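You operate a simulated robot arm through the tools that you are given. There is no shell and no other tool. Be economical: measure what you need, move in short steps, check, and stop when the job is done.

The job below is to be done with a simulated two-armed robot. You get a single attempt, and the scene is never put back.

## Task
Wipe up the spill on the top of the blue-marked table with the blue cloth and put it back.

The check looks at the end state, three seconds after you hand in, the way a careful person would. Anything else that was tipped, shoved, dropped, spilled or broken makes it a failure. Flat cloth is picked up by pressing the open fingertips on it (5 to 10 N) and closing them slowly along it; thin cloth reads only 2 to 8 mm in the jaws.

## Robot
Two 7-joint arms with two-finger parallel grippers on one trunk, on a base that drives. Base frame: it is fixed to the floor where the robot stands at the start and does not move with it; the origin is under the middle of the robot, x ahead of it, y to its left, z up; the surface under the hand at the start is at about z = 765. Lengths are in mm, angles in degrees, forces in N, time in s.
The left shoulder is at the start at [80, 131, 947], the right one opposite. With the tool pointing down near the work surface each hand reaches from about 400 to 860 mm from the robot's upright axis, wherever it stands, measured 20 degrees to its own side. Payload 1.57 kg a hand.
Tool frame (each hand has its own): the origin (TCP) lies between the finger pads and is the grasp point; the fingertips stand 30 mm ahead of it; z points along the fingers, y is the line along which they close. Largest opening 110 mm; finger width 24, thickness 12; the body of the gripper, 48 by 112 mm, starts 78 mm behind the TCP.
Orientation is that of the tool frame in the base frame, as a unit quaternion [w, x, y, z]. With the fingers straight down and closing along the base's y, the tool's x points along the base's -x, its y along +y and its z along -z.

## Interface
- The arms move only by the tool move_arm. It takes "left_rows", "right_rows" or both (then of equal length, played together; a hand with none holds still); each is a list of rows, each a list of 6 numbers: the shift along the tool's x, y, z in mm, then the turn, a rotation vector about the tool's x, y, z in degrees. In form: [[dx, dy, dz, rx, ry, rz], ...]. A call has 1 to 20 rows; each row shifts and turns the commanded pose from where the row before left it, along the tool's axes as they then stand. "left_claw" and "right_claw" are, for a hand that has rows, the opening in per cent of the stroke, from 0 (shut) to 100 (fully open), set as the call begins (left out, the last holds). Each row takes 0.2 s and may step no farther than 50 mm and 8.6 degrees from the row before; otherwise, or with a gripper value out of range, the whole call is refused. A pose out of reach is approached as far as the arm can. The call stops where the force on the tool passes 40 N (or 10 N more than at its start, if that is more) or the arm is blocked; 0.2 s more then pass. Each finger travels about 108 mm/s and halts on what it meets, pressing with about 39 N; the grip force reading is that of the motor and also rises with nothing between the fingers. The clock runs only during rows and for 0.2 s after the last one: add rows that do not move to give the fingers time. The reply holds the time, the measured pose of the TCP, the force on the tool along the base axes, the opening and the grip force, in the units named above and with some noise, with the torque about the TCP (base axes, N m) and any sound that the robot's microphone picked up, and new pictures: "pictures" is both (left out), scene, wrist or none (wrist: the cameras of the hands that moved).
- Cameras (640 x 400 px; columns grow to the right, rows downward): "scene" is now at [-60.7, 34.7, 1410.3]; the picture's right is [0.41, -0.91, 0.00], its down [-0.58, -0.26, -0.77] and it looks along [0.70, 0.32, -0.64] (base axes); focal length 256 px, centre (320, 200). "left" rides on the left gripper at [70, -16, -141] in its tool frame; the picture's right is [0.23, 0.97, 0.00], its down [-0.86, 0.20, -0.48] and it looks along [-0.47, 0.11, 0.88] (tool axes); focal length 222 px, centre (320, 200). "right" rides on the right gripper at [70, 16, -141] in its tool frame; the picture's right is [-0.23, 0.97, 0.00], its down [-0.86, -0.20, -0.48] and it looks along [-0.47, -0.11, 0.88] (tool axes); focal length 222 px, centre (320, 200). There is no depth. A picture from a camera that has moved, and an enlarged one, comes with that camera's place and axes in the base frame and with its lens.
- base_move(legs): drives the robot by 1 to 6 legs, each [ahead, left, turn to the left] in mm, mm and degrees, along the robot's own axes; the way and the turn of a leg run together, so that a leg with both is an arc; at most 1500 mm and 180 degrees a leg. The arms and the cameras ride along, it lands a little off, and it stops where it bumps. It gives what a move gives, and a new picture of the scene camera.
- turn_head(pan, tilt): turns the head with the scene camera to pan (to the left, within 109 degrees either way) and tilt (down, from -29 to 69), counted from straight ahead of the robot. It gives what a move gives, and a new picture of the scene camera.
- close_up(camera, box): a new picture of the part [left, top, right, bottom] of that camera's present view, enlarged. No time passes.
- hand_in(): hands the job in; it is judged then, once.

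Go step by step. Nothing tells you exact positions but the pictures and the camera data: compare them with the known pose of the tool, close in by small moves and look again before you grip or let go. The budget is 120 turns and 260 pictures, counting those below and the enlarged ones. Unless the task says otherwise, let go and move clear before handing in, and close with one line.

The tools are called after ">>>" by a JSON object that holds its "op" and its "data". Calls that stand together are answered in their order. move_arm: Moves the arms, as the interface text tells. Its arguments: {"type":"object","properties":{"left_rows":{"type":"array","items":{"type":"array","items":{"type":"number"}}},"left_claw":{"type":"number"},"right_rows":{"type":"array","items":{"type":"array","items":{"type":"number"}}},"right_claw":{"type":"number"},"pictures":{"type":"string","enum":["both","scene","wrist","none"]}},"required":[]} The other tools are called the same way: base_move (legs) drives the base; turn_head (pan, tilt) turns the head that bears the scene camera; close_up (camera, box) takes an enlarged picture of a part of a camera's view; hand_in () hands the job in.

At the start:

```text
time_s: 0.0
left_tool_pos: [395.2, 439.7, 986.6]
left_tcp_rot: [0.0, 0.0, 1.0, 0.0]
left_contact_force: [-1.1, -0.4, -0.2]
left_moment: [-0.01, -0.03, 0.03]
left_finger_gap: 109.7
left_finger_force: 0.0
right_tool_pos: [580.8, 5.6, 980.8]
right_tcp_rot: [0.0, 0.0, 1.0, 0.0]
right_contact_force: [-0.2, 0.1, -0.1]
right_moment: [0.01, 0.01, 0.0]
right_finger_gap: 110.0
right_finger_force: 0.0
robot x, y, heading: [0.5, -3.1, -0.0]
head pan, tilt: [24.3, 39.7]
```

scene: 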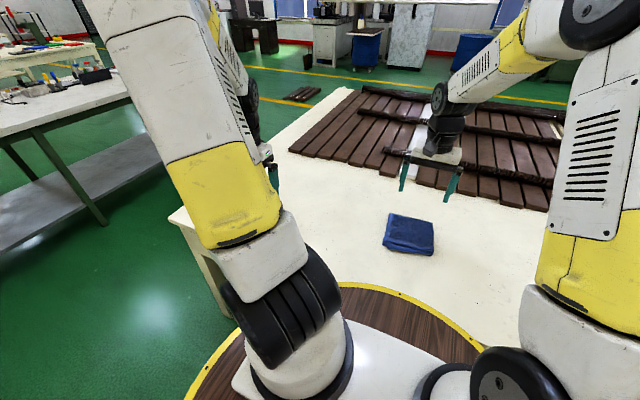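
right: 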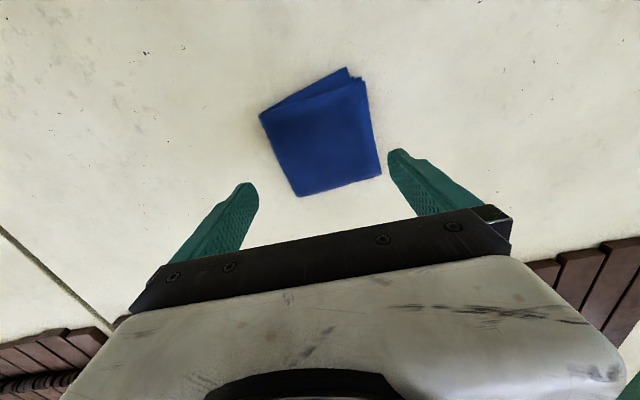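
left: 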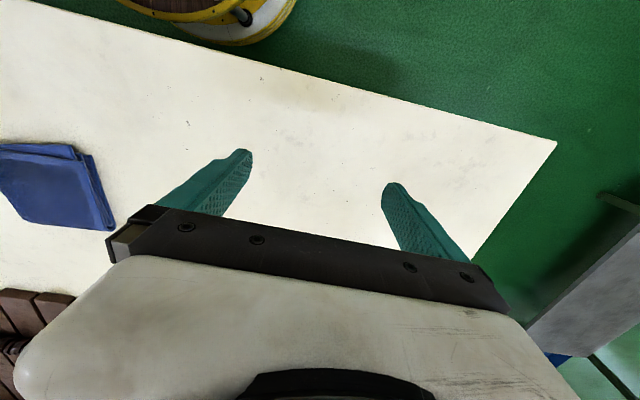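

I see a white table ahead with a folded blue cloth on it and wooden slats behind it, but no spill or blue mark yet. I'll look around with the head.

>>> {"op": "turn_head", "data": {"pan": 70, "tilt": 25}}

>>> {"op": "turn_head", "data": {"pan": -40, "tilt": 25}}

>>> {"op": "turn_head", "data": {"pan": -95, "tilt": 25}}

>>> {"op": "turn_head", "data": {"pan": 109, "tilt": 25}}

>>> {"op": "turn_head", "data": {"pan": 0, "tilt": 40}}

```text
time_s: 1.1
left_tool_pos: [395.6, 438.9, 986.4]
left_tcp_rot: [0.001, 0.0, 1.0, 0.0]
left_contact_force: [-0.8, 0.3, 0.7]
left_moment: [0.01, 0.03, -0.01]
left_finger_gap: 109.8
left_finger_force: 0.0
right_tool_pos: [580.1, 5.1, 981.6]
right_tcp_rot: [0.0, 0.0, 1.0, 0.0]
right_contact_force: [0.8, -0.4, 0.5]
right_moment: [-0.01, -0.01, 0.01]
right_finger_gap: 109.8
right_finger_force: 0.0
robot x, y, heading: [2.3, 3.4, -0.2]
head pan, tilt: [70.0, 25.0]
camera scene: at [-106.8, 86.2, 1433.1], right [0.94, -0.34, 0.0], down [-0.15, -0.4, -0.91], along [0.31, 0.85, -0.42], focal length 256 px, centre (320, 200)
```

scene: 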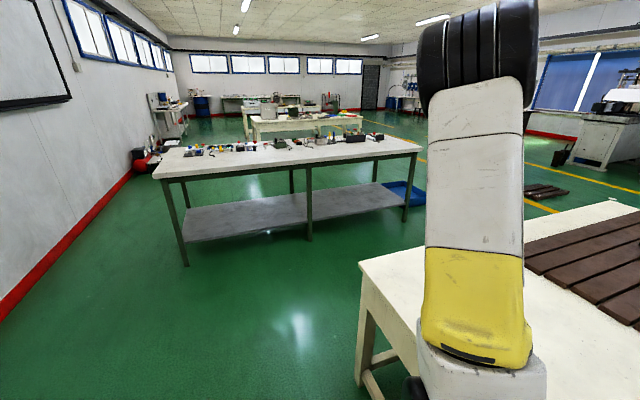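

```text
time_s: 3.0
left_tool_pos: [395.2, 439.4, 985.8]
left_tcp_rot: [0.0, 0.0, 1.0, 0.001]
left_contact_force: [-0.8, 0.1, 0.2]
left_moment: [0.0, -0.03, 0.0]
left_finger_gap: 109.9
left_finger_force: 0.1
right_tool_pos: [579.8, 4.6, 980.2]
right_tcp_rot: [0.0, 0.0, 1.0, 0.0]
right_contact_force: [0.4, -0.2, 0.9]
right_moment: [-0.03, 0.01, -0.02]
right_finger_gap: 110.1
right_finger_force: 0.1
robot x, y, heading: [-0.6, 1.1, 0.1]
head pan, tilt: [-40.0, 25.0]
camera scene: at [-67.7, -59.6, 1433.1], right [-0.64, -0.77, 0.0], down [-0.32, 0.27, -0.91], along [0.69, -0.58, -0.42], focal length 256 px, centre (320, 200)
```

scene: 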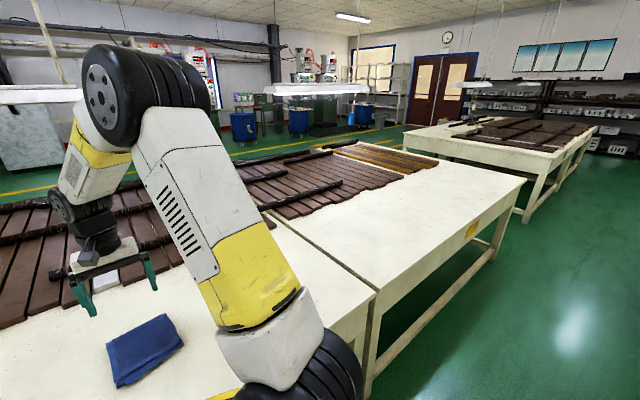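

```text
time_s: 4.2
left_tool_pos: [396.2, 438.7, 986.5]
left_tcp_rot: [0.0, 0.0, 1.0, -0.001]
left_contact_force: [-0.6, 0.5, -0.8]
left_moment: [-0.01, -0.04, 0.04]
left_finger_gap: 110.0
left_finger_force: 0.2
right_tool_pos: [581.2, 5.9, 979.6]
right_tcp_rot: [0.0, 0.0, 1.0, 0.0]
right_contact_force: [-0.7, -0.5, -0.3]
right_moment: [-0.02, -0.03, 0.01]
right_finger_gap: 110.1
right_finger_force: 0.1
robot x, y, heading: [-2.3, -2.1, 0.4]
head pan, tilt: [-95.0, 25.0]
camera scene: at [-146.3, -92.2, 1433.1], right [-1.0, 0.09, 0.0], down [0.04, 0.42, -0.91], along [-0.08, -0.9, -0.42], focal length 256 px, centre (320, 200)
```

scene: 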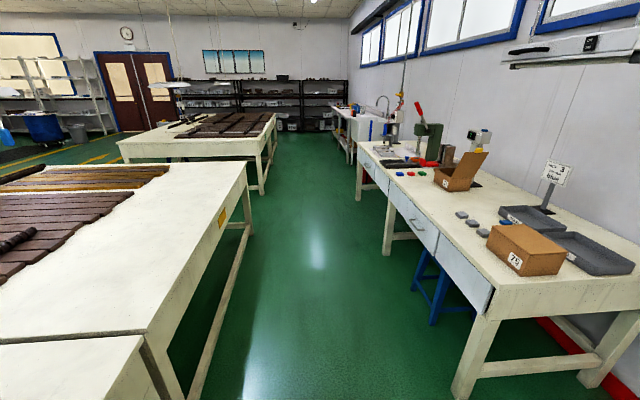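

```text
time_s: 7.2
left_tool_pos: [395.5, 438.5, 986.6]
left_tcp_rot: [0.0, 0.0, 1.0, 0.0]
left_contact_force: [-0.7, -0.4, 0.1]
left_moment: [-0.02, -0.02, 0.0]
left_finger_gap: 110.0
left_finger_force: 0.1
right_tool_pos: [579.8, 3.8, 980.5]
right_tcp_rot: [0.0, 0.0, 1.0, 0.0]
right_contact_force: [-0.4, 0.3, -0.7]
right_moment: [-0.02, 0.0, -0.01]
right_finger_gap: 110.0
right_finger_force: 0.1
robot x, y, heading: [3.2, 3.3, 0.2]
head pan, tilt: [108.9, 25.0]
camera scene: at [-168.1, 86.8, 1433.1], right [0.95, 0.32, 0.0], down [0.14, -0.4, -0.91], along [-0.29, 0.86, -0.42], focal length 256 px, centre (320, 200)
```

scene: 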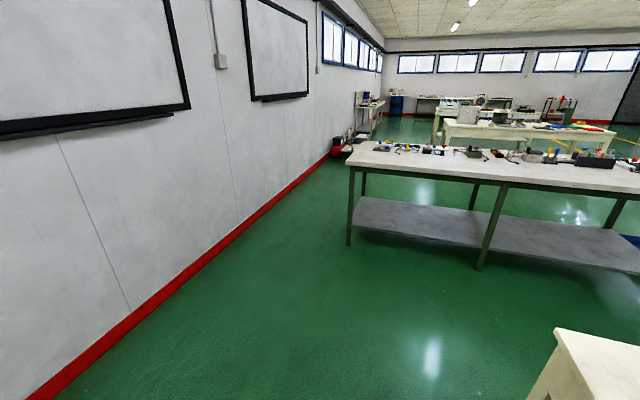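

```text
time_s: 9.1
left_tool_pos: [395.9, 439.3, 986.1]
left_tcp_rot: [0.0, 0.0, 1.0, 0.0]
left_contact_force: [-0.3, 0.1, 1.5]
left_moment: [0.01, 0.01, -0.01]
left_finger_gap: 110.0
left_finger_force: 0.1
right_tool_pos: [580.9, 5.0, 981.0]
right_tcp_rot: [0.001, 0.0, 1.0, 0.0]
right_contact_force: [-0.2, 0.1, 0.4]
right_moment: [-0.03, 0.01, 0.0]
right_finger_gap: 109.9
right_finger_force: 0.1
robot x, y, heading: [-1.0, -1.3, -0.1]
head pan, tilt: [0.0, 40.0]
camera scene: at [-53.3, -0.4, 1409.8], right [0.0, -1.0, 0.0], down [-0.64, 0.0, -0.77], along [0.77, 0.0, -0.64], focal length 256 px, centre (320, 200)
```

scene: 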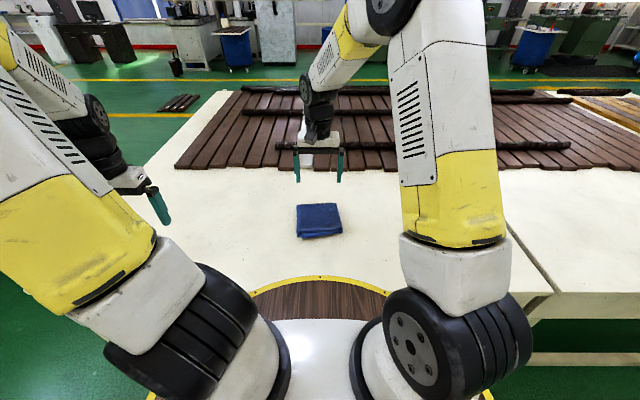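

The right-hand neighbouring table carries a yellow mark; I'm still looking for the blue mark and the spill. I'll look closer at the other tables.

>>> {"op": "turn_head", "data": {"pan": 75, "tilt": 15}}

>>> {"op": "close_up", "data": {"camera": "scene", "box": [100, 80, 420, 280]}}

>>> {"op": "turn_head", "data": {"pan": 60, "tilt": 60}}

>>> {"op": "turn_head", "data": {"pan": -45, "tilt": 55}}

>>> {"op": "turn_head", "data": {"pan": -80, "tilt": 15}}

>>> {"op": "close_up", "data": {"camera": "scene", "box": [0, 140, 320, 340]}}

```text
time_s: 10.6
left_tool_pos: [395.2, 438.5, 986.1]
left_tcp_rot: [0.001, 0.001, 1.0, 0.001]
left_contact_force: [0.0, -0.4, -0.8]
left_moment: [0.02, -0.04, 0.0]
left_finger_gap: 110.2
left_finger_force: 0.1
right_tool_pos: [580.9, 4.4, 979.9]
right_tcp_rot: [0.0, 0.0, 1.0, 0.0]
right_contact_force: [0.8, -0.1, -0.2]
right_moment: [-0.01, 0.01, -0.01]
right_finger_gap: 110.2
right_finger_force: 0.2
robot x, y, heading: [0.4, 2.2, -0.0]
head pan, tilt: [75.0, 15.0]
camera scene: at [-114.1, 89.8, 1449.3], right [0.97, -0.26, 0.0], down [-0.07, -0.25, -0.97], along [0.25, 0.93, -0.26], focal length 256 px, centre (320, 200)
```

scene: 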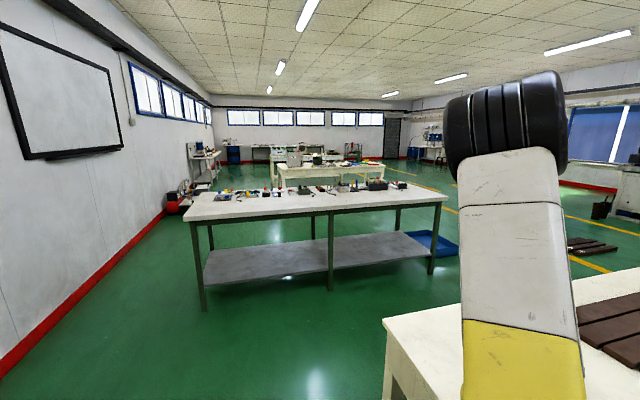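

```text
2.00 times, centred on (260, 180) of scene
camera zoom: at [-114.1, 89.8, 1449.3], right [0.97, -0.26, 0.0], down [-0.07, -0.25, -0.97], along [0.25, 0.93, -0.26], focal length 513 px, centre (440, 240)
```

zoom: 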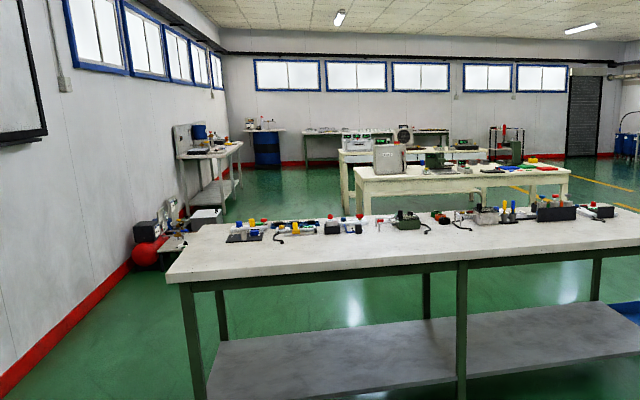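

```text
time_s: 11.7
left_tool_pos: [394.4, 438.6, 986.9]
left_tcp_rot: [-0.001, 0.0, 1.0, -0.001]
left_contact_force: [-0.7, 0.2, -0.3]
left_moment: [0.0, 0.05, 0.0]
left_finger_gap: 109.8
left_finger_force: 0.1
right_tool_pos: [580.8, 3.8, 980.2]
right_tcp_rot: [0.0, -0.001, 1.0, 0.0]
right_contact_force: [0.2, 0.3, 0.1]
right_moment: [0.01, 0.0, 0.01]
right_finger_gap: 110.2
right_finger_force: 0.1
robot x, y, heading: [1.6, -2.0, 0.2]
head pan, tilt: [60.0, 60.0]
camera scene: at [-105.0, 57.4, 1383.1], right [0.87, -0.5, 0.0], down [-0.43, -0.75, -0.5], along [0.25, 0.43, -0.87], focal length 256 px, centre (320, 200)
```

scene: 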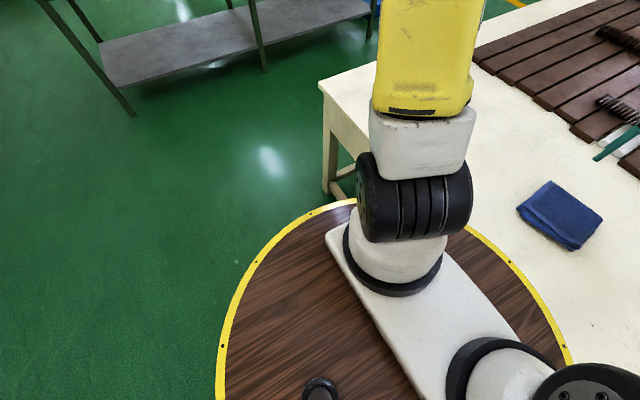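

```text
time_s: 13.5
left_tool_pos: [395.4, 438.5, 986.0]
left_tcp_rot: [0.0, -0.001, 1.0, 0.0]
left_contact_force: [0.1, 0.4, 0.7]
left_moment: [0.01, 0.02, 0.01]
left_finger_gap: 110.1
left_finger_force: 0.1
right_tool_pos: [580.6, 5.0, 981.9]
right_tcp_rot: [-0.001, 0.0, 1.0, 0.0]
right_contact_force: [-0.2, 0.2, 0.8]
right_moment: [0.0, -0.02, 0.02]
right_finger_gap: 109.9
right_finger_force: 0.0
robot x, y, heading: [0.9, 5.6, 0.0]
head pan, tilt: [-45.0, 55.0]
camera scene: at [-87.3, -51.4, 1389.1], right [-0.71, -0.71, 0.0], down [-0.58, 0.58, -0.57], along [0.41, -0.41, -0.82], focal length 256 px, centre (320, 200)
```

scene: 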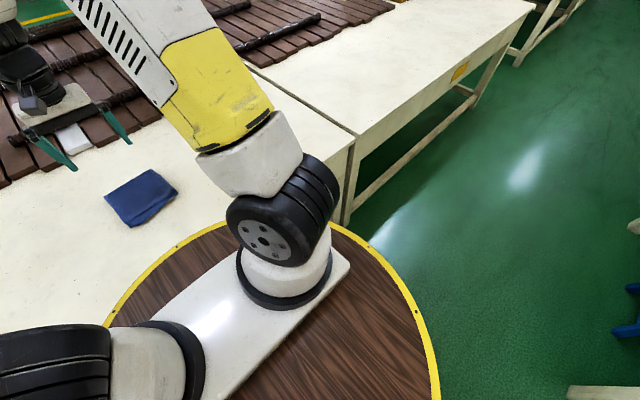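

```text
time_s: 14.6
left_tool_pos: [395.6, 438.8, 986.1]
left_tcp_rot: [0.0, -0.001, 1.0, 0.0]
left_contact_force: [-0.3, -0.1, 0.1]
left_moment: [-0.04, 0.0, 0.0]
left_finger_gap: 110.0
left_finger_force: 0.1
right_tool_pos: [580.6, 3.9, 980.4]
right_tcp_rot: [0.0, 0.0, 1.0, 0.0]
right_contact_force: [-0.4, 0.5, -0.4]
right_moment: [0.01, 0.0, -0.01]
right_finger_gap: 109.9
right_finger_force: 0.0
robot x, y, heading: [-0.7, 1.6, 0.0]
head pan, tilt: [-80.0, 15.0]
camera scene: at [-122.1, -92.4, 1449.3], right [-0.98, -0.17, 0.0], down [-0.05, 0.26, -0.97], along [0.17, -0.95, -0.26], focal length 256 px, centre (320, 200)
```

scene: 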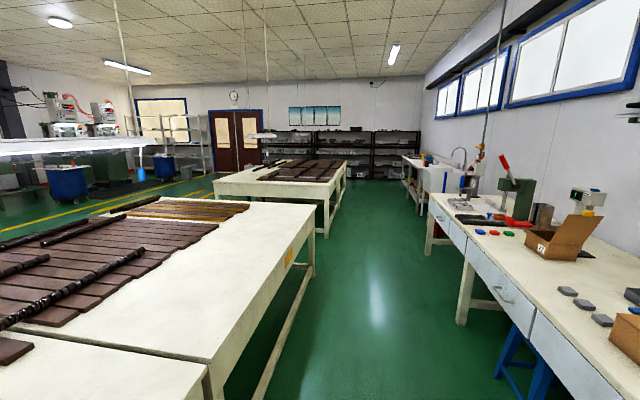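

```text
2.00 times, centred on (160, 240) of scene
camera zoom: at [-122.1, -92.4, 1449.3], right [-0.98, -0.17, 0.0], down [-0.05, 0.26, -0.97], along [0.17, -0.95, -0.26], focal length 513 px, centre (640, 120)
```

zoom: 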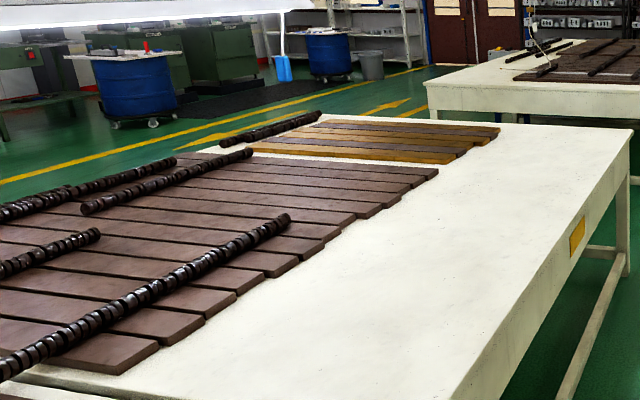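

The front table has no visible mark from here, since the robot hides its front face. I'll inspect the surface in close-ups.

>>> {"op": "turn_head", "data": {"pan": 20, "tilt": 50}}

>>> {"op": "close_up", "data": {"camera": "left", "box": [0, 0, 560, 350]}}

>>> {"op": "close_up", "data": {"camera": "right", "box": [0, 0, 640, 400]}}

>>> {"op": "base_move", "data": {"legs": [[-900, 0, 0]]}}

```text
time_s: 16.3
left_tool_pos: [394.6, 438.2, 986.3]
left_tcp_rot: [0.0, 0.0, 1.0, 0.0]
left_contact_force: [-0.6, -1.7, 0.1]
left_moment: [-0.03, 0.02, 0.0]
left_finger_gap: 109.6
left_finger_force: 0.0
right_tool_pos: [580.9, 4.3, 979.9]
right_tcp_rot: [0.0, 0.0, 1.0, 0.0]
right_contact_force: [-0.4, -0.5, 0.1]
right_moment: [0.02, -0.01, -0.06]
right_finger_gap: 110.2
right_finger_force: 0.0
robot x, y, heading: [2.8, 1.4, 0.1]
head pan, tilt: [20.0, 50.0]
camera scene: at [-66.0, 25.9, 1395.6], right [0.34, -0.94, 0.0], down [-0.72, -0.26, -0.64], along [0.6, 0.22, -0.77], focal length 256 px, centre (320, 200)
```

scene: 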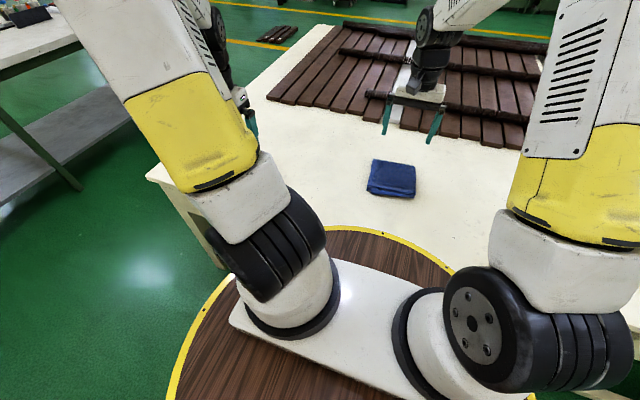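

```text
1.14 times, centred on (280, 175) of left
camera zoom: at [325.2, 423.3, 1128.0], right [-0.23, 0.97, 0.0], down [0.86, 0.2, 0.48], along [0.47, 0.11, -0.88], focal length 254 px, centre (366, 229)
```

zoom: 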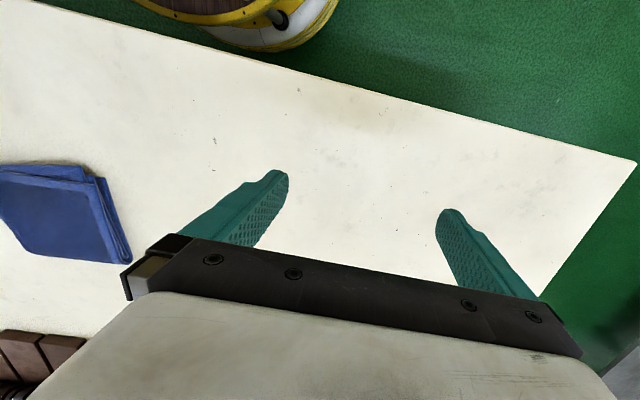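

```text
1.00 times, centred on (320, 200) of right (not enlarged: the box is as wide or as high as the picture)
camera zoom: at [511.0, 20.9, 1122.1], right [0.23, 0.97, 0.0], down [0.86, -0.2, 0.48], along [0.47, -0.11, -0.88], focal length 222 px, centre (320, 200)
```

zoom: 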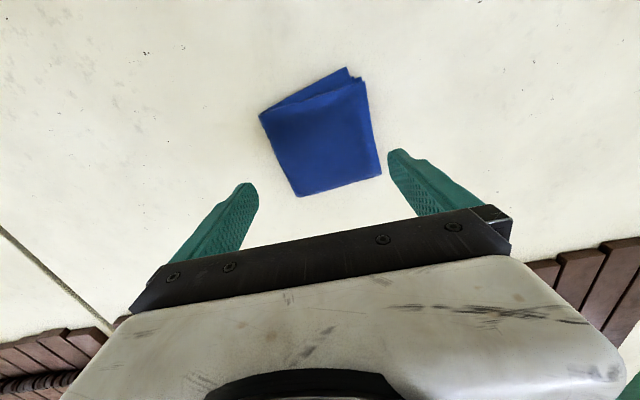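

```text
time_s: 21.1
left_tool_pos: [-506.7, 438.8, 986.4]
left_tcp_rot: [0.0, -0.002, 1.0, 0.0]
left_contact_force: [0.2, -0.3, -0.5]
left_moment: [-0.02, -0.01, -0.02]
left_finger_gap: 110.0
left_finger_force: 0.1
right_tool_pos: [-318.2, 5.2, 981.1]
right_tcp_rot: [0.0, -0.002, 1.0, -0.001]
right_contact_force: [0.4, -0.1, 0.0]
right_moment: [0.0, -0.01, 0.0]
right_finger_gap: 110.1
right_finger_force: 0.1
robot x, y, heading: [-900.2, -3.1, 0.5]
head pan, tilt: [20.0, 50.0]
camera scene: at [-965.6, 22.9, 1395.6], right [0.35, -0.94, 0.0], down [-0.72, -0.27, -0.64], along [0.6, 0.22, -0.77], focal length 256 px, centre (320, 200)
```

scene: 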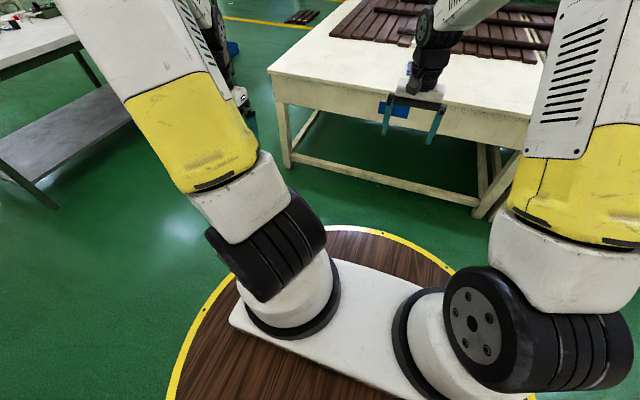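

The front table's front face does carry a blue mark. Next I'll find the spill on its top.

>>> {"op": "turn_head", "data": {"pan": 3, "tilt": 25}}

>>> {"op": "close_up", "data": {"camera": "scene", "box": [160, 150, 480, 350]}}

```text
time_s: 21.9
left_tool_pos: [-506.0, 438.7, 986.8]
left_tcp_rot: [0.0, -0.003, 1.0, 0.0]
left_contact_force: [-0.8, -0.4, -0.7]
left_moment: [-0.01, 0.0, -0.01]
left_finger_gap: 109.8
left_finger_force: 0.0
right_tool_pos: [-318.0, 5.6, 980.2]
right_tcp_rot: [-0.001, -0.003, 1.0, -0.001]
right_contact_force: [0.0, 0.4, 0.3]
right_moment: [0.0, 0.0, 0.0]
right_finger_gap: 110.1
right_finger_force: 0.1
robot x, y, heading: [-899.9, -4.0, 0.3]
head pan, tilt: [3.0, 25.0]
camera scene: at [-945.8, 1.5, 1433.0], right [0.06, -1.0, 0.0], down [-0.42, -0.03, -0.91], along [0.9, 0.05, -0.42], focal length 256 px, centre (320, 200)
```

scene: 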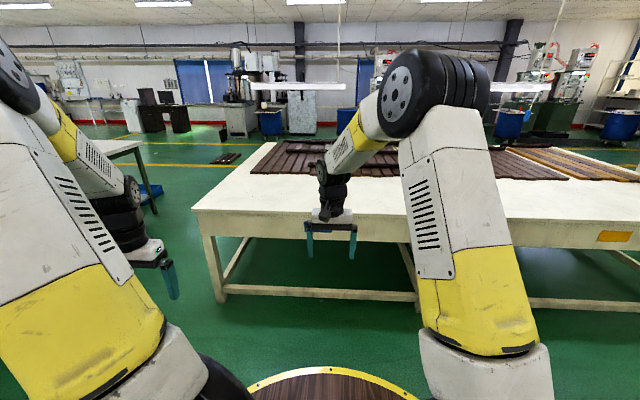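

```text
2.00 times, centred on (320, 250) of scene
camera zoom: at [-945.8, 1.5, 1433.0], right [0.06, -1.0, 0.0], down [-0.42, -0.03, -0.91], along [0.9, 0.05, -0.42], focal length 513 px, centre (320, 100)
```

zoom: 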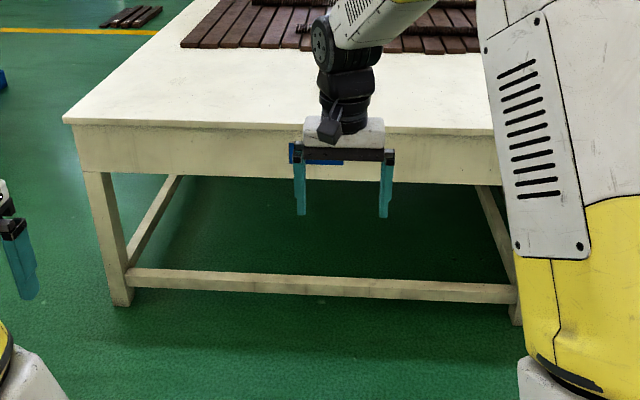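

The top looks mostly clean from afar, so the spill is probably faint. I'll drive back and inspect closely with the wrist cameras.

>>> {"op": "base_move", "data": {"legs": [[900, 0, 0]]}}

>>> {"op": "close_up", "data": {"camera": "left", "box": [100, 0, 420, 200]}}

>>> {"op": "close_up", "data": {"camera": "right", "box": [0, 0, 320, 200]}}

>>> {"op": "close_up", "data": {"camera": "right", "box": [320, 0, 640, 200]}}

>>> {"op": "turn_head", "data": {"pan": 0, "tilt": 45}}

>>> {"op": "close_up", "data": {"camera": "scene", "box": [140, 110, 420, 285]}}

```text
time_s: 26.7
left_tool_pos: [391.6, 446.3, 986.1]
left_tcp_rot: [0.001, -0.004, 1.0, 0.0]
left_contact_force: [0.3, 0.0, -0.4]
left_moment: [0.03, 0.0, -0.04]
left_finger_gap: 110.0
left_finger_force: 0.2
right_tool_pos: [579.7, 13.8, 982.0]
right_tcp_rot: [0.0, -0.005, 1.0, 0.0]
right_contact_force: [0.7, 0.6, 1.3]
right_moment: [0.01, 0.02, -0.01]
right_finger_gap: 109.9
right_finger_force: 0.0
robot x, y, heading: [-0.0, 3.1, 0.5]
head pan, tilt: [3.0, 25.0]
camera scene: at [-47.3, 7.7, 1433.1], right [0.06, -1.0, 0.0], down [-0.42, -0.03, -0.91], along [0.9, 0.05, -0.42], focal length 256 px, centre (320, 200)
```

scene: 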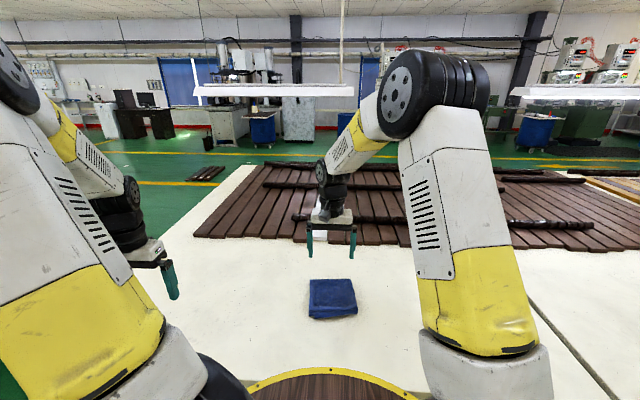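

```text
2.00 times, centred on (260, 100) of left
camera zoom: at [320.8, 429.6, 1128.0], right [-0.23, 0.97, 0.0], down [0.85, 0.21, 0.48], along [0.46, 0.11, -0.88], focal length 444 px, centre (440, 400)
```

zoom: 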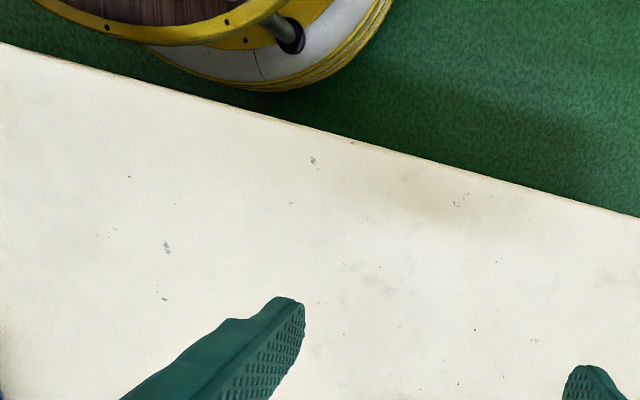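

```text
2.00 times, centred on (160, 100) of right
camera zoom: at [509.9, 28.7, 1122.1], right [0.22, 0.98, 0.0], down [0.86, -0.19, 0.48], along [0.47, -0.1, -0.88], focal length 444 px, centre (640, 400)
```

zoom: 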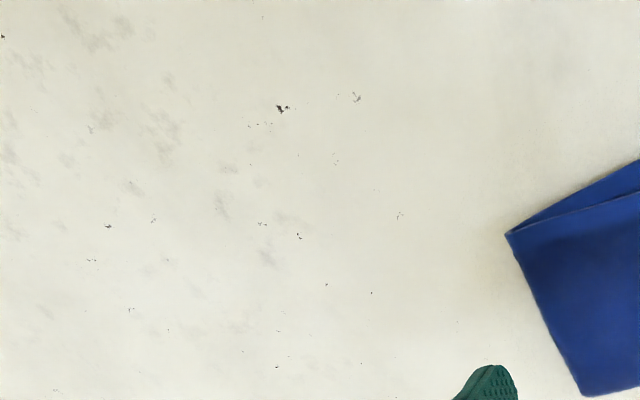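

```text
2.00 times, centred on (480, 100) of right
camera zoom: at [509.9, 28.7, 1122.1], right [0.22, 0.98, 0.0], down [0.86, -0.19, 0.48], along [0.47, -0.1, -0.88], focal length 444 px, centre (0, 400)
```

zoom: 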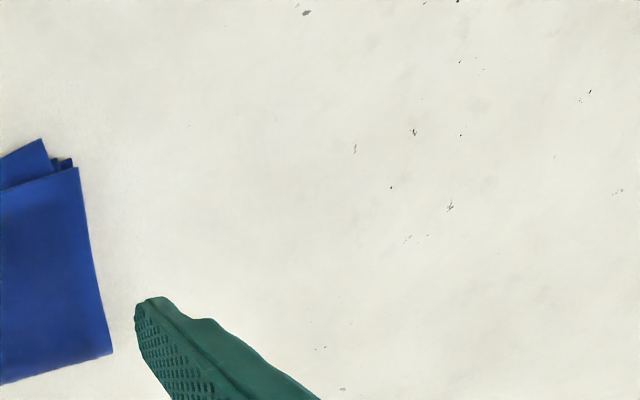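

```text
time_s: 27.5
left_tool_pos: [390.7, 446.7, 985.7]
left_tcp_rot: [0.0, -0.006, 1.0, 0.0]
left_contact_force: [-1.0, 0.2, 0.8]
left_moment: [0.01, 0.0, -0.01]
left_finger_gap: 110.1
left_finger_force: 0.1
right_tool_pos: [580.4, 13.3, 980.4]
right_tcp_rot: [0.0, -0.005, 1.0, 0.001]
right_contact_force: [0.1, 0.4, -0.3]
right_moment: [-0.03, -0.02, 0.0]
right_finger_gap: 109.9
right_finger_force: 0.1
robot x, y, heading: [-3.9, 1.2, 0.6]
head pan, tilt: [0.0, 45.0]
camera scene: at [-57.9, 2.8, 1402.6], right [0.01, -1.0, 0.0], down [-0.71, -0.01, -0.71], along [0.71, 0.01, -0.71], focal length 256 px, centre (320, 200)
```

scene: 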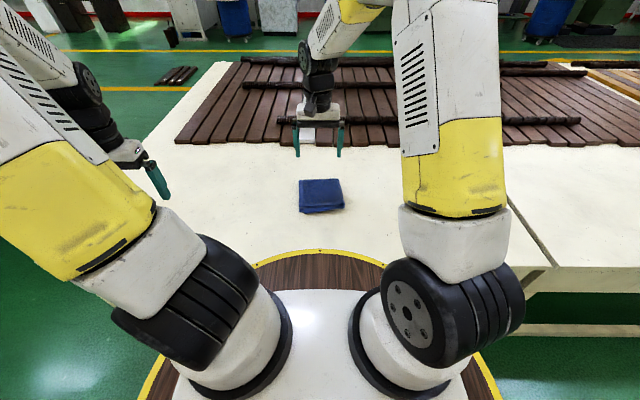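

```text
2.29 times, centred on (280, 198) of scene
camera zoom: at [-57.9, 2.8, 1402.6], right [0.01, -1.0, 0.0], down [-0.71, -0.01, -0.71], along [0.71, 0.01, -0.71], focal length 586 px, centre (411, 206)
```

zoom: 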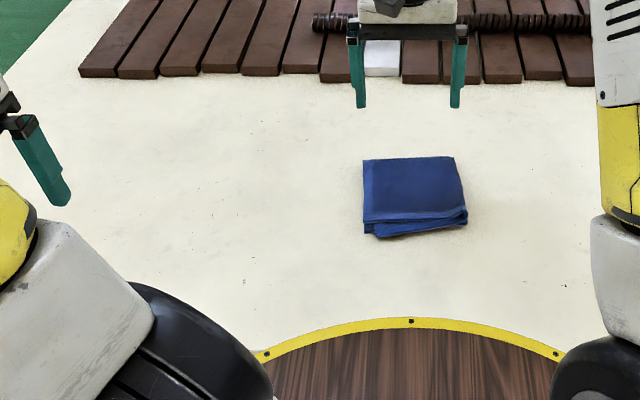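

No spill is visible yet; parts of the top are hidden by the arms. I'll shift the arms and look at the hidden parts.

>>> {"op": "move_arm", "data": {"right_rows": [[0, -50, -15, 0, 0, 0], [0, -50, -15, 0, 0, 0], [0, -50, -15, 0, 0, 0], [0, -50, -15, 0, 0, 0], [0, -50, -15, 0, 0, 0], [0, -50, -15, 0, 0, 0]], "left_rows": [[-45, -20, -10, 0, 0, 0], [-45, -20, -10, 0, 0, 0], [-45, -20, -10, 0, 0, 0], [-45, -20, -10, 0, 0, 0], [0, 0, 0, 0, 0, 0], [0, 0, 0, 0, 0, 0]]}}

>>> {"op": "turn_head", "data": {"pan": -30, "tilt": 45}}

```text
refused: row 1 steps farther than a row can; nothing moved
```

```text
time_s: 28.5
left_tool_pos: [391.0, 445.4, 985.7]
left_tcp_rot: [0.001, -0.004, 1.0, -0.001]
left_contact_force: [0.4, -0.8, -0.1]
left_moment: [-0.01, -0.02, -0.02]
left_finger_gap: 110.2
left_finger_force: 0.2
right_tool_pos: [579.6, 13.4, 981.0]
right_tcp_rot: [0.001, -0.003, 1.0, 0.0]
right_contact_force: [-0.7, -0.2, -0.2]
right_moment: [-0.02, 0.01, 0.02]
right_finger_gap: 109.8
right_finger_force: 0.0
robot x, y, heading: [4.8, 0.7, 0.5]
head pan, tilt: [-30.0, 45.0]
camera scene: at [-68.4, -37.9, 1402.5], right [-0.49, -0.87, 0.0], down [-0.62, 0.35, -0.71], along [0.62, -0.35, -0.71], focal length 256 px, centre (320, 200)
```

scene: 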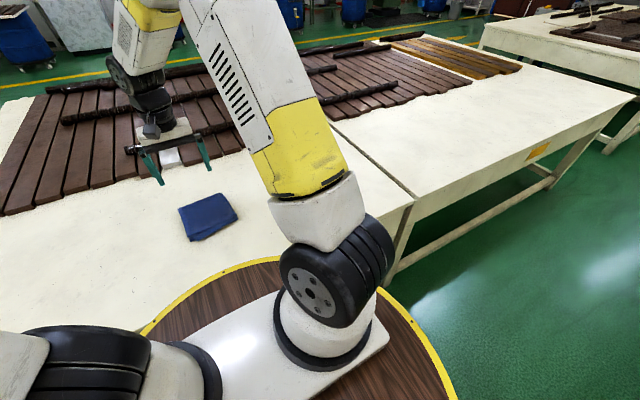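

>>> {"op": "move_arm", "data": {"right_rows": [[0, -45, -15, 0, 0, 0], [0, -45, -15, 0, 0, 0], [0, -45, -15, 0, 0, 0], [0, -45, -15, 0, 0, 0], [0, -45, -15, 0, 0, 0], [0, -45, -15, 0, 0, 0]], "left_rows": [[-40, -20, -10, 0, 0, 0], [-40, -20, -10, 0, 0, 0], [-40, -20, -10, 0, 0, 0], [-40, -20, -10, 0, 0, 0], [0, 0, 0, 0, 0, 0], [0, 0, 0, 0, 0, 0]]}}

>>> {"op": "turn_head", "data": {"pan": 0, "tilt": 45}}

```text
time_s: 29.9
left_tool_pos: [550.7, 364.4, 1027.2]
left_tcp_rot: [0.0, -0.005, 1.0, 0.0]
left_contact_force: [0.2, 0.9, 0.5]
left_moment: [-0.03, 0.0, -0.01]
left_finger_gap: 110.2
left_finger_force: 0.0
right_tool_pos: [578.3, -257.9, 1072.6]
right_tcp_rot: [-0.001, -0.004, 1.0, 0.001]
right_contact_force: [-0.1, 0.5, 0.4]
right_moment: [-0.02, 0.01, -0.02]
right_finger_gap: 109.8
right_finger_force: 0.0
robot x, y, heading: [-2.8, 5.6, 0.7]
head pan, tilt: [-30.0, 45.0]
camera scene: at [-68.4, -37.7, 1402.5], right [-0.49, -0.87, 0.0], down [-0.62, 0.35, -0.71], along [0.61, -0.35, -0.71], focal length 256 px, centre (320, 200)
camera right: at [509.5, -242.0, 1213.9], right [0.22, 0.98, 0.0], down [0.86, -0.19, 0.48], along [0.47, -0.1, -0.88], focal length 222 px, centre (320, 200)
camera left: at [480.7, 348.9, 1168.8], right [-0.24, 0.97, 0.0], down [0.85, 0.21, 0.48], along [0.46, 0.11, -0.88], focal length 222 px, centre (320, 200)
```

scene: 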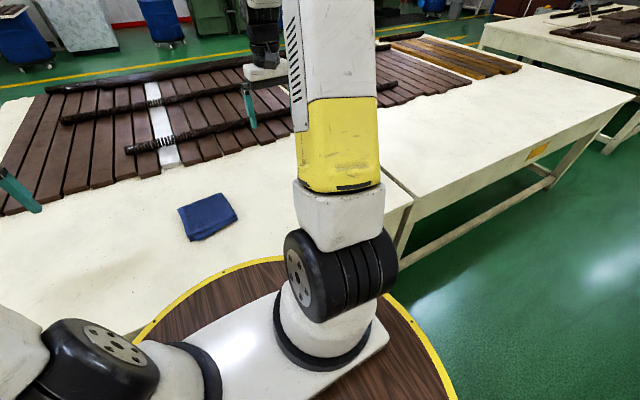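
right: 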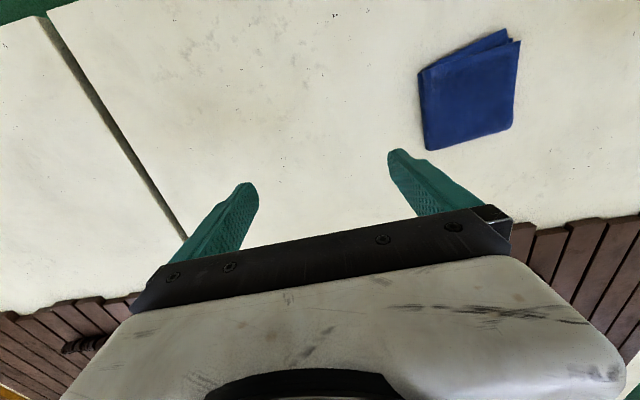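
left: 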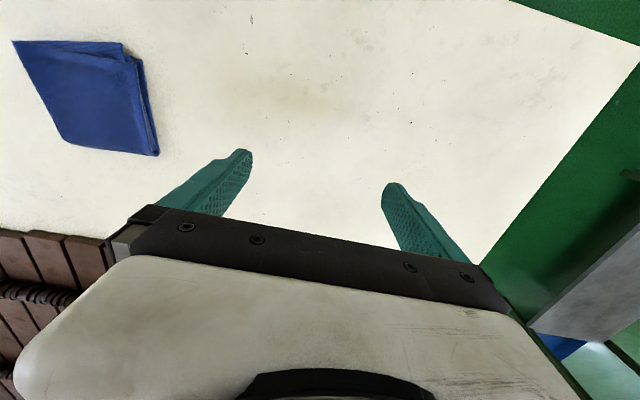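

```text
time_s: 30.8
left_tool_pos: [550.7, 365.4, 1027.3]
left_tcp_rot: [-0.001, -0.004, 1.0, 0.0]
left_contact_force: [0.2, -0.1, 0.1]
left_moment: [0.05, -0.02, 0.0]
left_finger_gap: 109.7
left_finger_force: 0.0
right_tool_pos: [579.8, -256.7, 1072.1]
right_tcp_rot: [0.0, -0.004, 1.0, 0.0]
right_contact_force: [0.3, 0.1, 0.4]
right_moment: [-0.01, -0.01, -0.06]
right_finger_gap: 110.0
right_finger_force: 0.1
robot x, y, heading: [-1.5, -1.2, 0.5]
head pan, tilt: [0.0, 45.0]
camera scene: at [-57.9, 2.6, 1402.5], right [0.01, -1.0, 0.0], down [-0.71, -0.01, -0.71], along [0.71, 0.01, -0.71], focal length 256 px, centre (320, 200)
```

scene: 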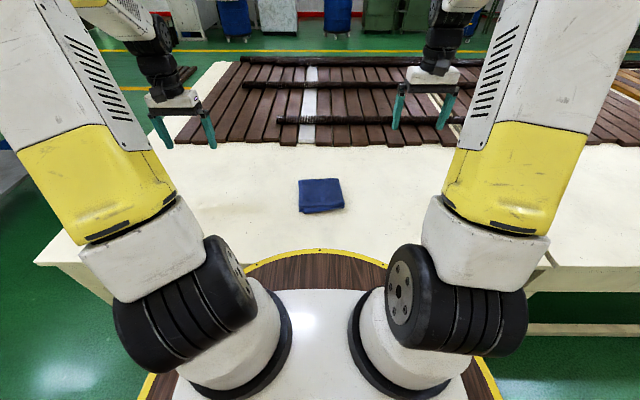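

A faint brownish patch shows in the left camera, which may be a shadow. I'll zoom in on it and on the rest of the top.

>>> {"op": "close_up", "data": {"camera": "left", "box": [150, 0, 470, 200]}}

>>> {"op": "close_up", "data": {"camera": "scene", "box": [130, 130, 450, 330]}}

>>> {"op": "close_up", "data": {"camera": "right", "box": [40, 0, 440, 250]}}

```text
2.00 times, centred on (310, 100) of left
camera zoom: at [480.6, 348.7, 1168.8], right [-0.23, 0.97, 0.0], down [0.85, 0.21, 0.48], along [0.47, 0.11, -0.88], focal length 444 px, centre (340, 400)
```

zoom: 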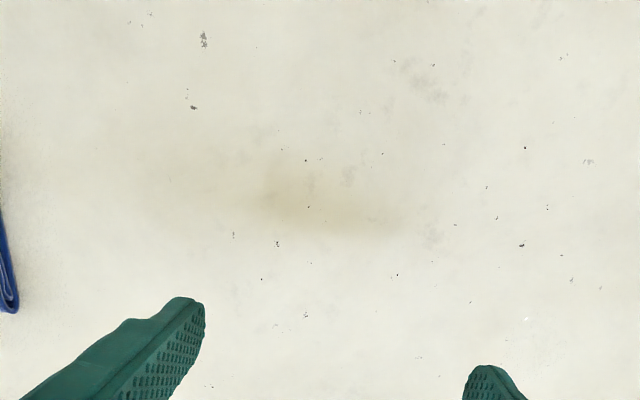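

```text
2.00 times, centred on (290, 230) of scene
camera zoom: at [-57.9, 2.6, 1402.5], right [0.01, -1.0, 0.0], down [-0.71, -0.01, -0.71], along [0.71, 0.01, -0.71], focal length 513 px, centre (380, 140)
```

zoom: 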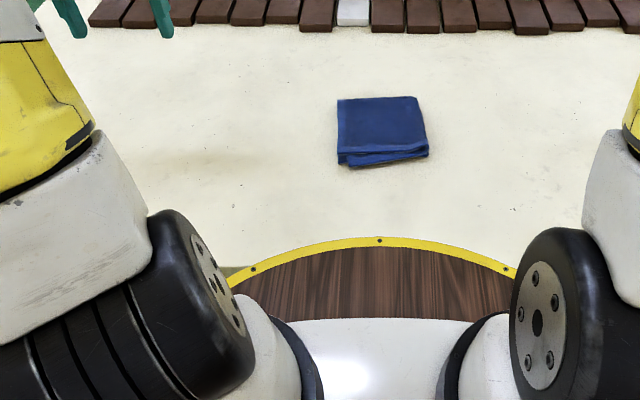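

```text
1.60 times, centred on (240, 125) of right
camera zoom: at [509.5, -241.6, 1213.5], right [0.22, 0.98, 0.0], down [0.86, -0.19, 0.48], along [0.47, -0.1, -0.88], focal length 355 px, centre (448, 320)
```

zoom: 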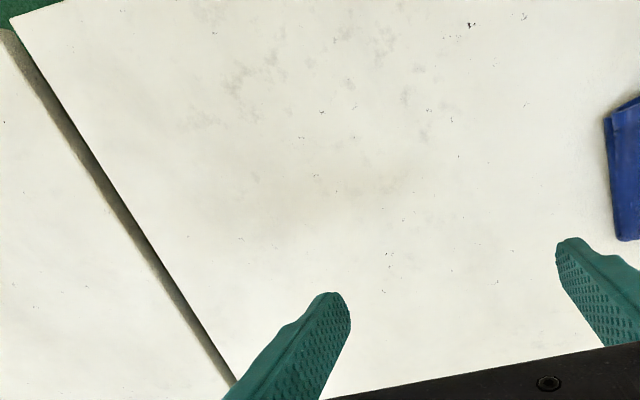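

Those faint patches move with the arms, so they're shadows. I'll check the slats and the far edge of the table.

>>> {"op": "turn_head", "data": {"pan": 0, "tilt": 30}}

>>> {"op": "close_up", "data": {"camera": "scene", "box": [180, 150, 420, 300]}}

>>> {"op": "close_up", "data": {"camera": "scene", "box": [400, 150, 640, 300]}}

```text
time_s: 31.6
left_tool_pos: [550.4, 364.7, 1027.0]
left_tcp_rot: [0.0, -0.004, 1.0, 0.0]
left_contact_force: [-1.0, 0.0, -0.4]
left_moment: [-0.02, 0.02, 0.01]
left_finger_gap: 109.8
left_finger_force: 0.0
right_tool_pos: [578.9, -257.0, 1072.1]
right_tcp_rot: [0.0, -0.004, 1.0, 0.0]
right_contact_force: [0.0, -0.2, 0.0]
right_moment: [-0.03, -0.02, 0.03]
right_finger_gap: 110.1
right_finger_force: 0.0
robot x, y, heading: [-4.2, 5.3, 0.5]
head pan, tilt: [0.0, 30.0]
camera scene: at [-48.8, 2.8, 1425.0], right [0.01, -1.0, 0.0], down [-0.5, 0.0, -0.87], along [0.87, 0.01, -0.5], focal length 256 px, centre (320, 200)
```

scene: 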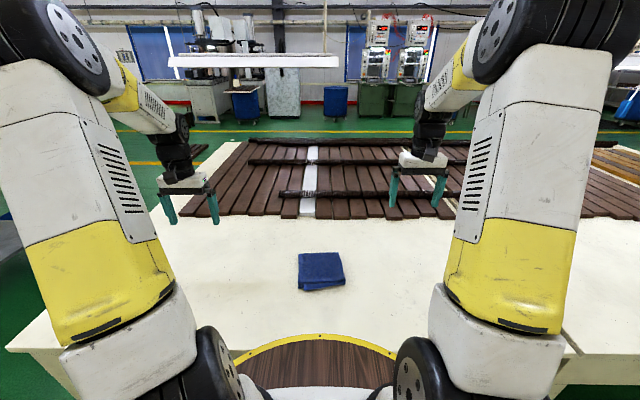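

```text
2.67 times, centred on (300, 225) of scene
camera zoom: at [-48.8, 2.8, 1425.0], right [0.01, -1.0, 0.0], down [-0.5, 0.0, -0.87], along [0.87, 0.01, -0.5], focal length 684 px, centre (373, 133)
```

zoom: 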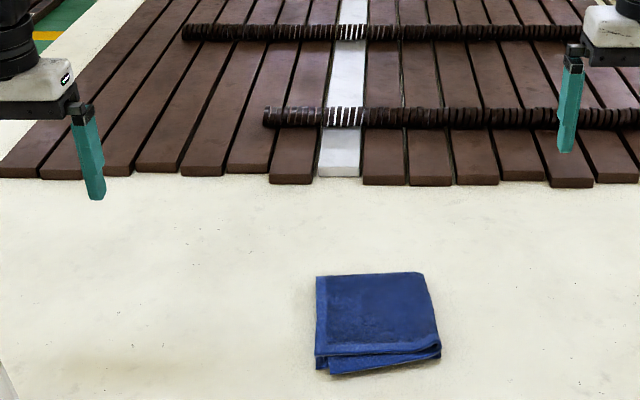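

```text
2.67 times, centred on (520, 225) of scene
camera zoom: at [-48.8, 2.8, 1425.0], right [0.01, -1.0, 0.0], down [-0.5, 0.0, -0.87], along [0.87, 0.01, -0.5], focal length 684 px, centre (-213, 133)
```

zoom: 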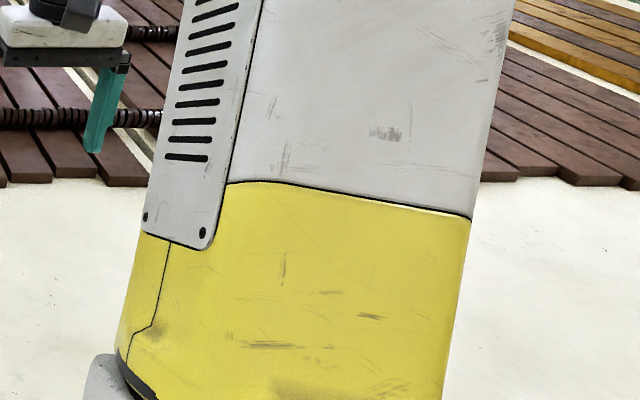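

No spill is visible in the middle of the top. I'll back off a little to see the front strip that the base hid, and the slats.

>>> {"op": "base_move", "data": {"legs": [[-450, 0, 0]]}}

>>> {"op": "close_up", "data": {"camera": "scene", "box": [160, 120, 480, 320]}}

>>> {"op": "close_up", "data": {"camera": "right", "box": [0, 0, 640, 400]}}

>>> {"op": "close_up", "data": {"camera": "left", "box": [0, 0, 640, 400]}}

```text
time_s: 34.3
left_tool_pos: [100.3, 362.7, 1027.2]
left_tcp_rot: [0.0, -0.006, 1.0, 0.0]
left_contact_force: [0.1, -0.7, 0.0]
left_moment: [0.01, 0.0, 0.03]
left_finger_gap: 110.2
left_finger_force: 0.1
right_tool_pos: [131.1, -261.4, 1073.3]
right_tcp_rot: [-0.001, -0.006, 1.0, 0.001]
right_contact_force: [1.0, 0.4, -0.1]
right_moment: [-0.01, -0.02, -0.03]
right_finger_gap: 110.0
right_finger_force: 0.0
robot x, y, heading: [-449.1, -2.0, 0.6]
head pan, tilt: [0.0, 30.0]
camera scene: at [-498.2, -1.7, 1425.1], right [0.01, -1.0, 0.0], down [-0.5, -0.01, -0.87], along [0.87, 0.01, -0.5], focal length 256 px, centre (320, 200)
```

scene: 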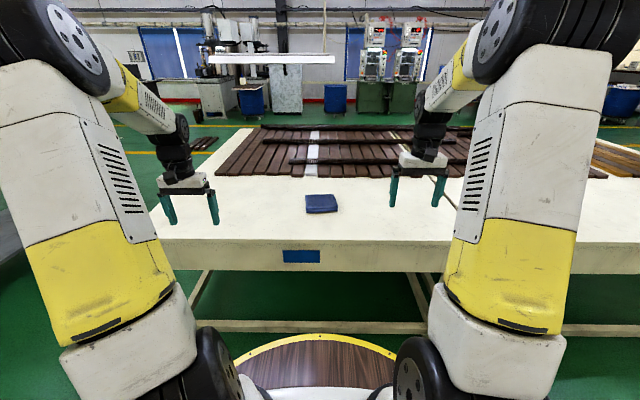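

```text
2.00 times, centred on (320, 220) of scene
camera zoom: at [-498.2, -1.7, 1425.1], right [0.01, -1.0, 0.0], down [-0.5, -0.01, -0.87], along [0.87, 0.01, -0.5], focal length 513 px, centre (320, 160)
```

zoom: 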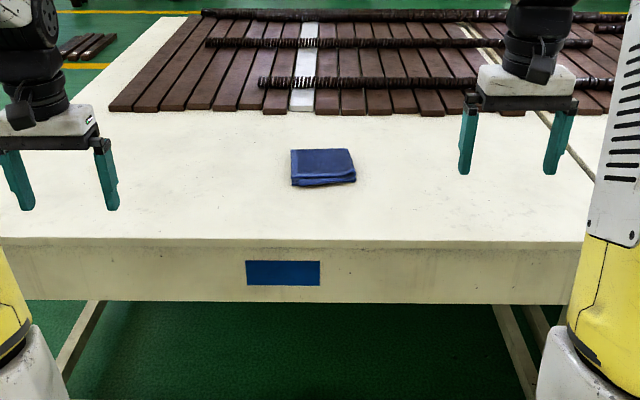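

```text
1.00 times, centred on (320, 200) of right (not enlarged: the box is as wide or as high as the picture)
camera zoom: at [60.8, -244.5, 1213.6], right [0.22, 0.98, 0.0], down [0.86, -0.19, 0.48], along [0.47, -0.1, -0.88], focal length 222 px, centre (320, 200)
```

zoom: 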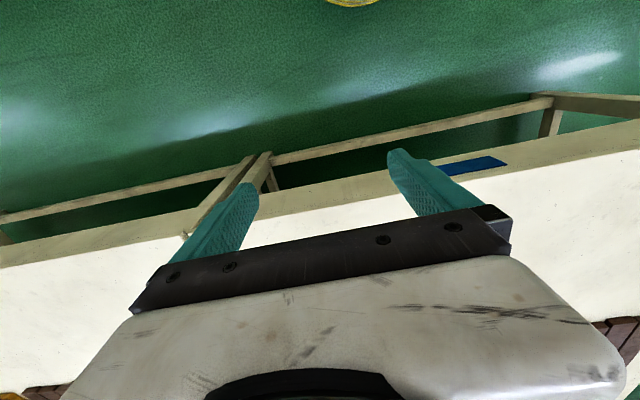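

```text
1.00 times, centred on (320, 200) of left (not enlarged: the box is as wide or as high as the picture)
camera zoom: at [29.9, 345.9, 1168.8], right [-0.24, 0.97, 0.0], down [0.85, 0.21, 0.48], along [0.46, 0.11, -0.88], focal length 222 px, centre (320, 200)
```

zoom: 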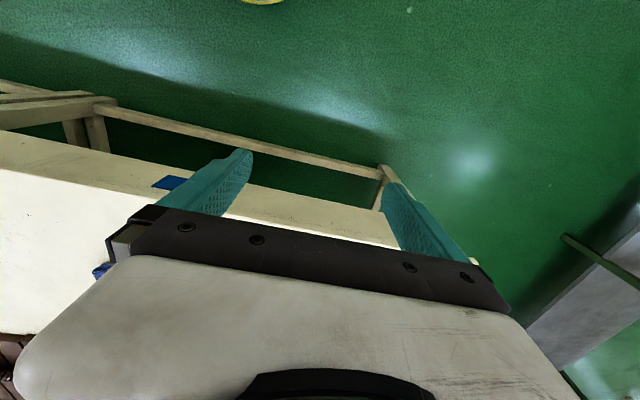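

The table with the cloth has the blue mark, but no colored spill shows from here. I'll drive to its left side to view the top at a grazing angle and see behind the rollers.

>>> {"op": "base_move", "data": {"legs": [[0, 1050, 0], [0, 0, -90], [0, 800, 0]]}}

>>> {"op": "close_up", "data": {"camera": "scene", "box": [160, 120, 480, 320]}}

```text
time_s: 47.4
left_tool_pos: [664.1, 554.3, 1027.9]
left_tcp_rot: [-0.001, 0.711, 0.703, 0.0]
left_contact_force: [-1.2, -0.2, 0.8]
left_moment: [-0.01, -0.03, 0.03]
left_finger_gap: 110.1
left_finger_force: 0.1
right_tool_pos: [40.6, 537.5, 1072.0]
right_tcp_rot: [0.0, 0.711, 0.703, 0.001]
right_contact_force: [-0.3, 0.8, 0.4]
right_moment: [-0.01, 0.0, -0.02]
right_finger_gap: 110.0
right_finger_force: 0.1
robot x, y, heading: [314.4, 1113.8, -90.4]
head pan, tilt: [0.0, 30.0]
camera scene: at [315.7, 1161.3, 1425.2], right [-1.0, 0.01, 0.0], down [0.01, 0.5, -0.87], along [-0.01, -0.87, -0.5], focal length 256 px, centre (320, 200)
```

scene: 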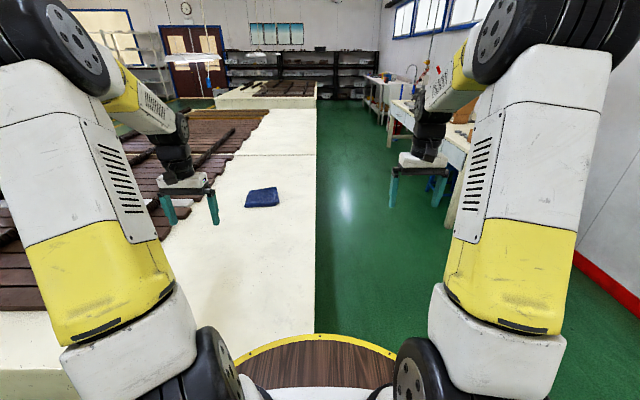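

```text
2.00 times, centred on (320, 220) of scene
camera zoom: at [315.7, 1161.3, 1425.2], right [-1.0, 0.01, 0.0], down [0.01, 0.5, -0.87], along [-0.01, -0.87, -0.5], focal length 513 px, centre (320, 160)
```

zoom: 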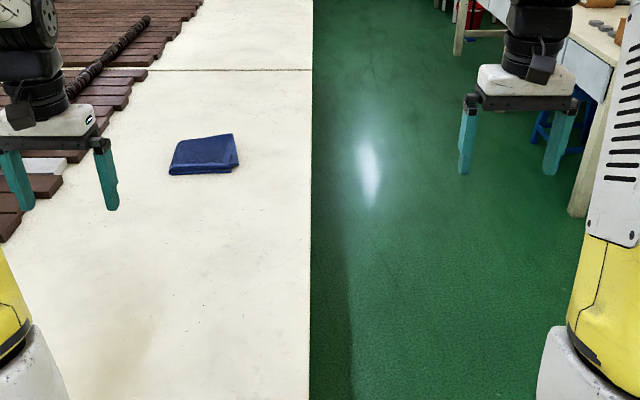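

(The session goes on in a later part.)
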